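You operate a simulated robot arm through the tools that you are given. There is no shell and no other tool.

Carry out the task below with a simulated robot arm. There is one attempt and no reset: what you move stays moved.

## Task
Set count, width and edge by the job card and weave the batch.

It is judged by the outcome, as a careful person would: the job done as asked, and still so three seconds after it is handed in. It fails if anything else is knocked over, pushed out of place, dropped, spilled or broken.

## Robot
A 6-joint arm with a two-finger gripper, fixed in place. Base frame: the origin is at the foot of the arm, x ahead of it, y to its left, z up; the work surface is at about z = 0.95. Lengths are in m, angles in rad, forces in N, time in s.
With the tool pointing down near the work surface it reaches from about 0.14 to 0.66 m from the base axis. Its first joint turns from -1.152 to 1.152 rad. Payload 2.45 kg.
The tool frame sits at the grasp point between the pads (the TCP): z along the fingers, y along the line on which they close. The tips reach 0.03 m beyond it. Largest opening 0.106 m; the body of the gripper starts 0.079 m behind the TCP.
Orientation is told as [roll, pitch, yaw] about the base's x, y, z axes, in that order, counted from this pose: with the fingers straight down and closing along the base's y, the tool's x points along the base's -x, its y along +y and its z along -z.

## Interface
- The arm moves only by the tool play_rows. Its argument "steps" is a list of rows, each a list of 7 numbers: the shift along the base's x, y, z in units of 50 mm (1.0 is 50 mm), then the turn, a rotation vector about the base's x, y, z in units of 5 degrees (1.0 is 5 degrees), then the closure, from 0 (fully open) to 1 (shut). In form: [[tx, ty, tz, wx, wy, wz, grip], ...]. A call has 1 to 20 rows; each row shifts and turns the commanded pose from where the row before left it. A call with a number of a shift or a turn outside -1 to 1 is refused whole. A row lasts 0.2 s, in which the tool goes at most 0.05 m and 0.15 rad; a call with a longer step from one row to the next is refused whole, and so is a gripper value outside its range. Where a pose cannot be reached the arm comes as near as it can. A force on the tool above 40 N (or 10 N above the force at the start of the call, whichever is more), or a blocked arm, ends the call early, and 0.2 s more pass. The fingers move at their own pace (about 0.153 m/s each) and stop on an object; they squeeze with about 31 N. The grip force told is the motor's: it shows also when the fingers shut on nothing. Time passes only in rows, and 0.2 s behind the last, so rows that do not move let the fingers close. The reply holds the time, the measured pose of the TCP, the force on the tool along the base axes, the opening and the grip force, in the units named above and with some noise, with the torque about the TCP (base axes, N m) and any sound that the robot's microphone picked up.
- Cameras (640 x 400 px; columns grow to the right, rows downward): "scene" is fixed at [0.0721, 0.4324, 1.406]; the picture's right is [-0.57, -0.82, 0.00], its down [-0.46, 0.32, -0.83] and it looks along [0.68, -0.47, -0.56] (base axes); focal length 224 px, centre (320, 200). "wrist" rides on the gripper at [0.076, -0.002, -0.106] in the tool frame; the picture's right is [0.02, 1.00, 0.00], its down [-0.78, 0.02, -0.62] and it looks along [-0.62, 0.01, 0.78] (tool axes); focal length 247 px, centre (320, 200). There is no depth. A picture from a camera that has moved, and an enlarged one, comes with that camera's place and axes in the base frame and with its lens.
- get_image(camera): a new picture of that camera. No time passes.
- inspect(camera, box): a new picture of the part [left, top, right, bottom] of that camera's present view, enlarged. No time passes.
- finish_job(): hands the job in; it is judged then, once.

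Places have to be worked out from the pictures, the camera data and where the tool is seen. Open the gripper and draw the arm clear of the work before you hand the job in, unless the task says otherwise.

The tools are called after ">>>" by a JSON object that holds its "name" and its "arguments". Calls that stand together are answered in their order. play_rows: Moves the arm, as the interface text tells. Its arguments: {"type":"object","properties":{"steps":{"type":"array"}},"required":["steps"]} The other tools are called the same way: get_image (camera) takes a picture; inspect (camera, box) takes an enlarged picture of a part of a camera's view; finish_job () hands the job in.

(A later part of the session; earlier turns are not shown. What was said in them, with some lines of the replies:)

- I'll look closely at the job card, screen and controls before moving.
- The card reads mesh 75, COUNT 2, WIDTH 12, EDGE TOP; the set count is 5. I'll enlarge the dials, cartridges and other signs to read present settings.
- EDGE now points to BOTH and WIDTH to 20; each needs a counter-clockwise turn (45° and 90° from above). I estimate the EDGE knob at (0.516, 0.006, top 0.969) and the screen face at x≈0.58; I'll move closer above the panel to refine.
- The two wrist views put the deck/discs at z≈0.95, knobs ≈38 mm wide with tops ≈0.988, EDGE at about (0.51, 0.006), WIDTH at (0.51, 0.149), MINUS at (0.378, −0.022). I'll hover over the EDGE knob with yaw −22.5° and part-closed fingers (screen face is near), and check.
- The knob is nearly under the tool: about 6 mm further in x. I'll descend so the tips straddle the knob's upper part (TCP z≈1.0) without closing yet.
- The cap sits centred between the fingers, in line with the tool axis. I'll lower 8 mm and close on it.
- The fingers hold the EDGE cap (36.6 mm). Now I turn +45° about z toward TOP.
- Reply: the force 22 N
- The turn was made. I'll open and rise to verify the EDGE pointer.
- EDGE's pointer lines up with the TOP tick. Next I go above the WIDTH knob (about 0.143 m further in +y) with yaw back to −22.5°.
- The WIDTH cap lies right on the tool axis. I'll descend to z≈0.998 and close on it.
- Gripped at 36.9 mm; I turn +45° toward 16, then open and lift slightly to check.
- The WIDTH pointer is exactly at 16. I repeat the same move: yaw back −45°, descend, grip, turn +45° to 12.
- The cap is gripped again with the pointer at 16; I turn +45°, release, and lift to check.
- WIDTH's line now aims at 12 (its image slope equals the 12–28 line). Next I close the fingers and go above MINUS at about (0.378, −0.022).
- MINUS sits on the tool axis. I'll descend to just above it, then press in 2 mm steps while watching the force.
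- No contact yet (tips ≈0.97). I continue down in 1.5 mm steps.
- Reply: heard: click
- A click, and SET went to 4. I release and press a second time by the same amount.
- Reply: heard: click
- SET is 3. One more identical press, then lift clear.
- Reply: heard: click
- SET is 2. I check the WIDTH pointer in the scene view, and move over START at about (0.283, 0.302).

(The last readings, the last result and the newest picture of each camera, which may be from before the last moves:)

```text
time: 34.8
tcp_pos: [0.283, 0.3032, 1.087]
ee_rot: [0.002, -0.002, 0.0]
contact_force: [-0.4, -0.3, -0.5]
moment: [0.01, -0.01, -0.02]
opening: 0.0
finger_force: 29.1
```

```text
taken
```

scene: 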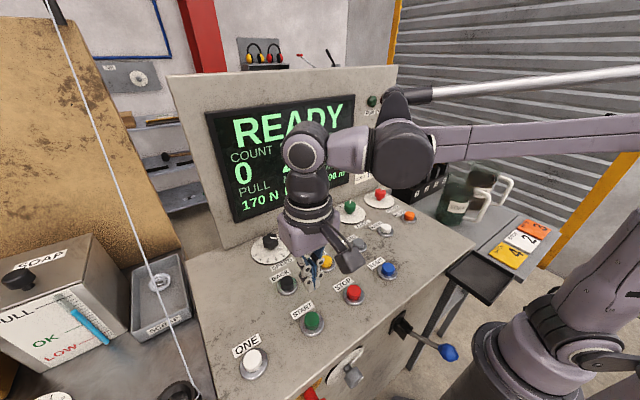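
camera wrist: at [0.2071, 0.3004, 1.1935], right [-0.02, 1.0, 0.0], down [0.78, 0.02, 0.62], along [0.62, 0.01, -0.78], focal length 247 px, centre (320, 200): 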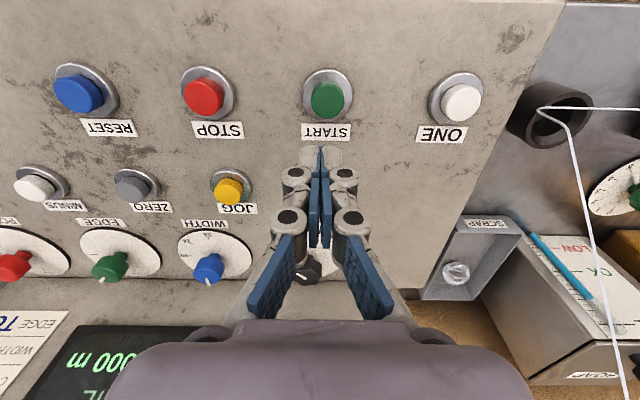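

WIDTH reads 12 and EDGE TOP. START appears about 10 mm nearer in x and 7 mm further in +y than the tool axis; I correct, lower a bit and recheck.

>>> {"name": "play_rows", "arguments": {"steps": [[-0.1, 0.07, -0.3, 0, 0, 0, 1], [-0.1, 0.07, -0.3, 0, 0, 0, 1], [0, 0, -0.2, 0, 0, 0, 1], [0, 0, 0, 0, 0, 0, 1]]}}

>>> {"name": "get_image", "arguments": {"camera": "wrist"}}

>>> {"name": "inspect", "arguments": {"camera": "scene", "box": [250, 250, 400, 370]}}

```text
time: 35.8
tcp_pos: [0.2721, 0.3105, 1.0486]
ee_rot: [0.002, -0.002, -0.001]
contact_force: [0.0, 0.1, 0.2]
moment: [-0.03, 0.0, 0.01]
opening: 0.0
finger_force: 28.5
```

```text
taken
camera wrist: at [0.1956, 0.3071, 1.1538], right [-0.02, 1.0, 0.0], down [0.78, 0.02, 0.62], along [0.62, 0.01, -0.78], focal length 247 px, centre (320, 200)
```

wrist: 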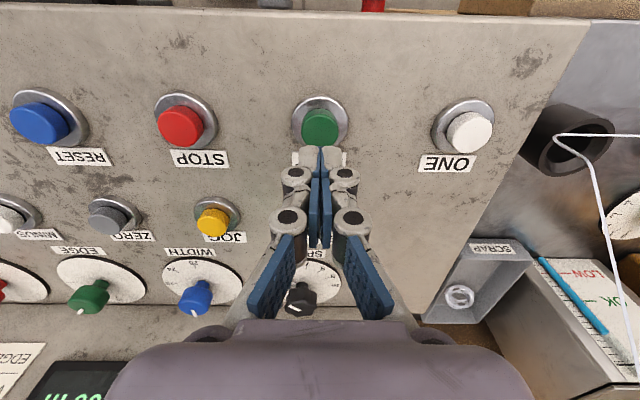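

```text
3.33 times, centred on (325, 310) of scene
camera zoom: at [0.072, 0.4324, 1.406], right [-0.57, -0.82, 0.0], down [-0.46, 0.32, -0.83], along [0.68, -0.47, -0.56], focal length 748 px, centre (303, -167)
```

zoom: 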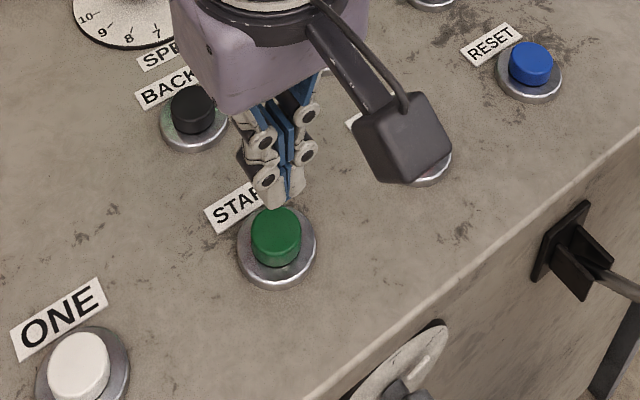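

START is now on the axis (row 127 as predicted). I descend to just above and press gently.

>>> {"name": "play_rows", "arguments": {"steps": [[0, 0, -0.4, 0, 0, 0, 1], [0, 0, -0.4, 0, 0, 0, 1], [0, 0, -0.14, 0, 0, 0, 1], [0, 0, -0.04, 0, 0, 0, 1], [0, 0, -0.04, 0, 0, 0, 1], [0, 0, -0.04, 0, 0, 0, 1], [0, 0, 0, 0, 0, 0, 1]]}}

>>> {"name": "get_image", "arguments": {"camera": "scene"}}

```text
time: 37.4
tcp_pos: [0.2721, 0.3079, 0.9964]
ee_rot: [0.002, -0.001, 0.0]
contact_force: [-0.7, 1.2, 2.6]
moment: [0.05, 0.01, 0.02]
opening: 0.0061
finger_force: 28.3
heard: click
```

```text
taken
```

scene: 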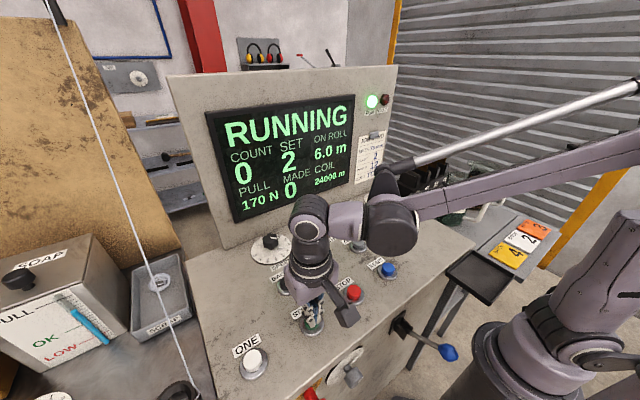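

It clicked and the screen says RUNNING. I release and lift clear, leaving STOP nearby, and watch the run.

>>> {"name": "play_rows", "arguments": {"steps": [[0, 0, 0.2, 0, 0, 0, 1], [0, 0, 0.6, 0, 0, 0, 1], [0, 0, 0.8, 0, 0, 0, 1], [0, -0.3, 0.8, 0, 0, 0, 1], [0, 0, 0, 0, 0, 0, 1], [0, 0, 0, 0, 0, 0, 1], [0, 0, 0, 0, 0, 0, 1], [0, 0, 0, 0, 0, 0, 1]]}}

>>> {"name": "get_image", "arguments": {"camera": "scene"}}

>>> {"name": "get_image", "arguments": {"camera": "wrist"}}

```text
time: 39.2
tcp_pos: [0.2702, 0.293, 1.1167]
ee_rot: [0.003, -0.001, 0.001]
contact_force: [0.4, -0.4, -0.8]
moment: [0.0, -0.04, -0.01]
opening: 0.0001
finger_force: 28.5
```

```text
taken
```

scene: 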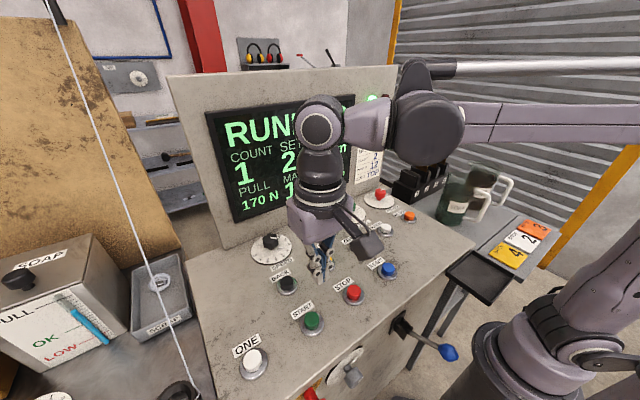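

```text
taken
camera wrist: at [0.1936, 0.291, 1.222], right [-0.02, 1.0, 0.0], down [0.78, 0.02, 0.62], along [0.62, 0.01, -0.78], focal length 247 px, centre (320, 200)
```

wrist: 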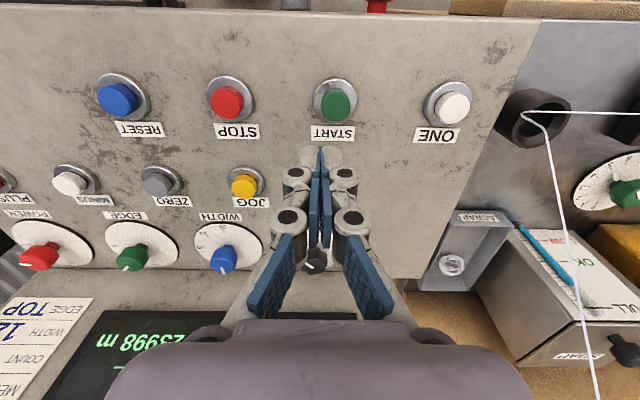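

COUNT is 1 of 2. I wait a little and look again, moving the arm back toward its start position.

>>> {"name": "play_rows", "arguments": {"steps": [[0, -0.6, 0.5, 0, 0, 0, 1], [0, -0.6, 0.5, 0, 0, 0, 1], [0, -0.7, 0.5, 0, 0, 0, 1], [0.2, -0.7, 0.5, 0, 0, 0, 1], [0.2, -0.7, 0.5, 0, 0, 0, 1], [0.2, -0.7, 0.5, 0, 0, 0, 0.5], [0.2, -0.7, 0.5, 0, 0, 0, 0], [0, 0, 0, 0, 0, 0, 0]]}}

>>> {"name": "get_image", "arguments": {"camera": "scene"}}

```text
time: 41.0
tcp_pos: [0.3105, 0.0579, 1.2898]
ee_rot: [0.001, -0.002, 0.0]
contact_force: [0.3, 0.3, 0.4]
moment: [0.02, -0.01, 0.02]
opening: 0.1059
finger_force: 0.0
```

```text
taken
```

scene: 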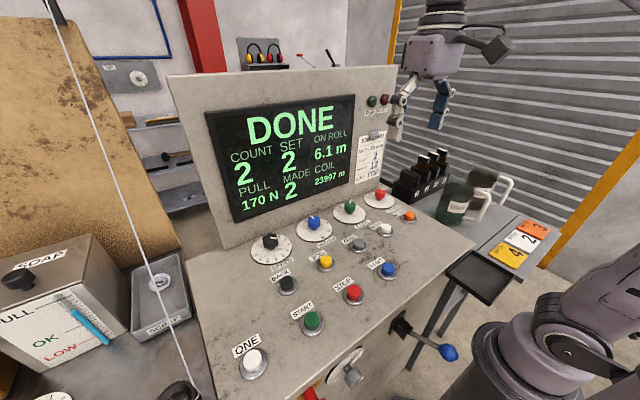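

The screen says DONE, COUNT 2 / SET 2 / MADE 2, no fault. I take one last close look at screen and dials.

>>> {"name": "inspect", "arguments": {"camera": "scene", "box": [200, 80, 420, 270]}}

>>> {"name": "inspect", "arguments": {"camera": "wrist", "box": [180, 80, 500, 200]}}

```text
2.11 times, centred on (310, 175) of scene
camera zoom: at [0.0721, 0.4324, 1.406], right [-0.57, -0.82, 0.0], down [-0.46, 0.32, -0.83], along [0.68, -0.47, -0.56], focal length 472 px, centre (341, 253)
```

zoom: 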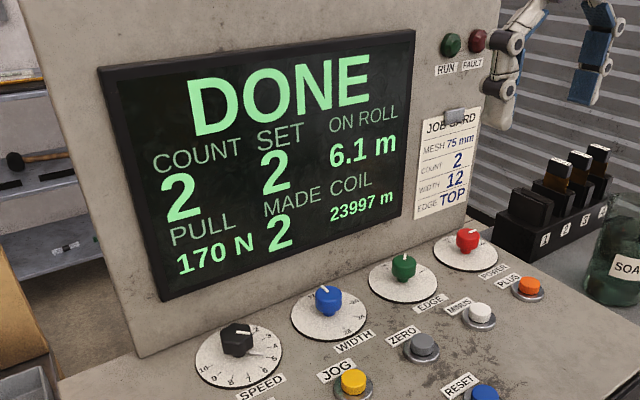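

```text
2.00 times, centred on (340, 140) of wrist
camera zoom: at [0.2324, 0.0543, 1.395], right [-0.02, 1.0, 0.0], down [0.78, 0.02, 0.62], along [0.62, 0.02, -0.78], focal length 494 px, centre (280, 320)
```

zoom: 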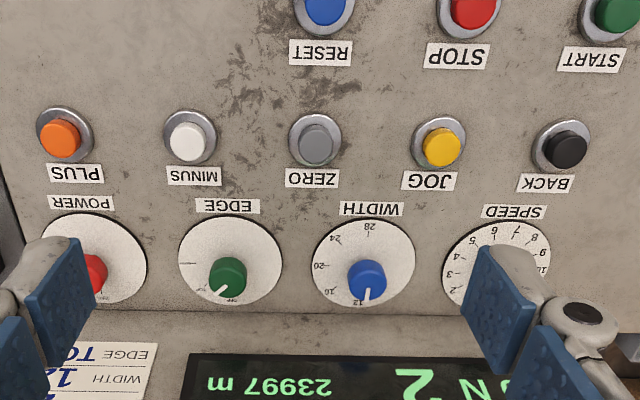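

The batch is woven with WIDTH 12, EDGE TOP and COUNT 2; the machine has stopped at DONE, the gripper is open and the arm is clear. I hand it in.

>>> {"name": "finish_job", "arguments": {}}

```text
The job is handed in.
```

The batch is woven to the job card and handed in. After the run the screen read DONE, with COUNT 2, SET 2 and MADE 2, and the FAULT lamp was not lit.

- **Count:** changed from 5 to 2 with three presses of MINUS.
- **Width:** turned from 20 to 12.
- **Edge:** turned from BOTH to TOP.

I pressed START once and let the run finish. Nothing else was touched, and I left the gripper open with the arm clear of the console.
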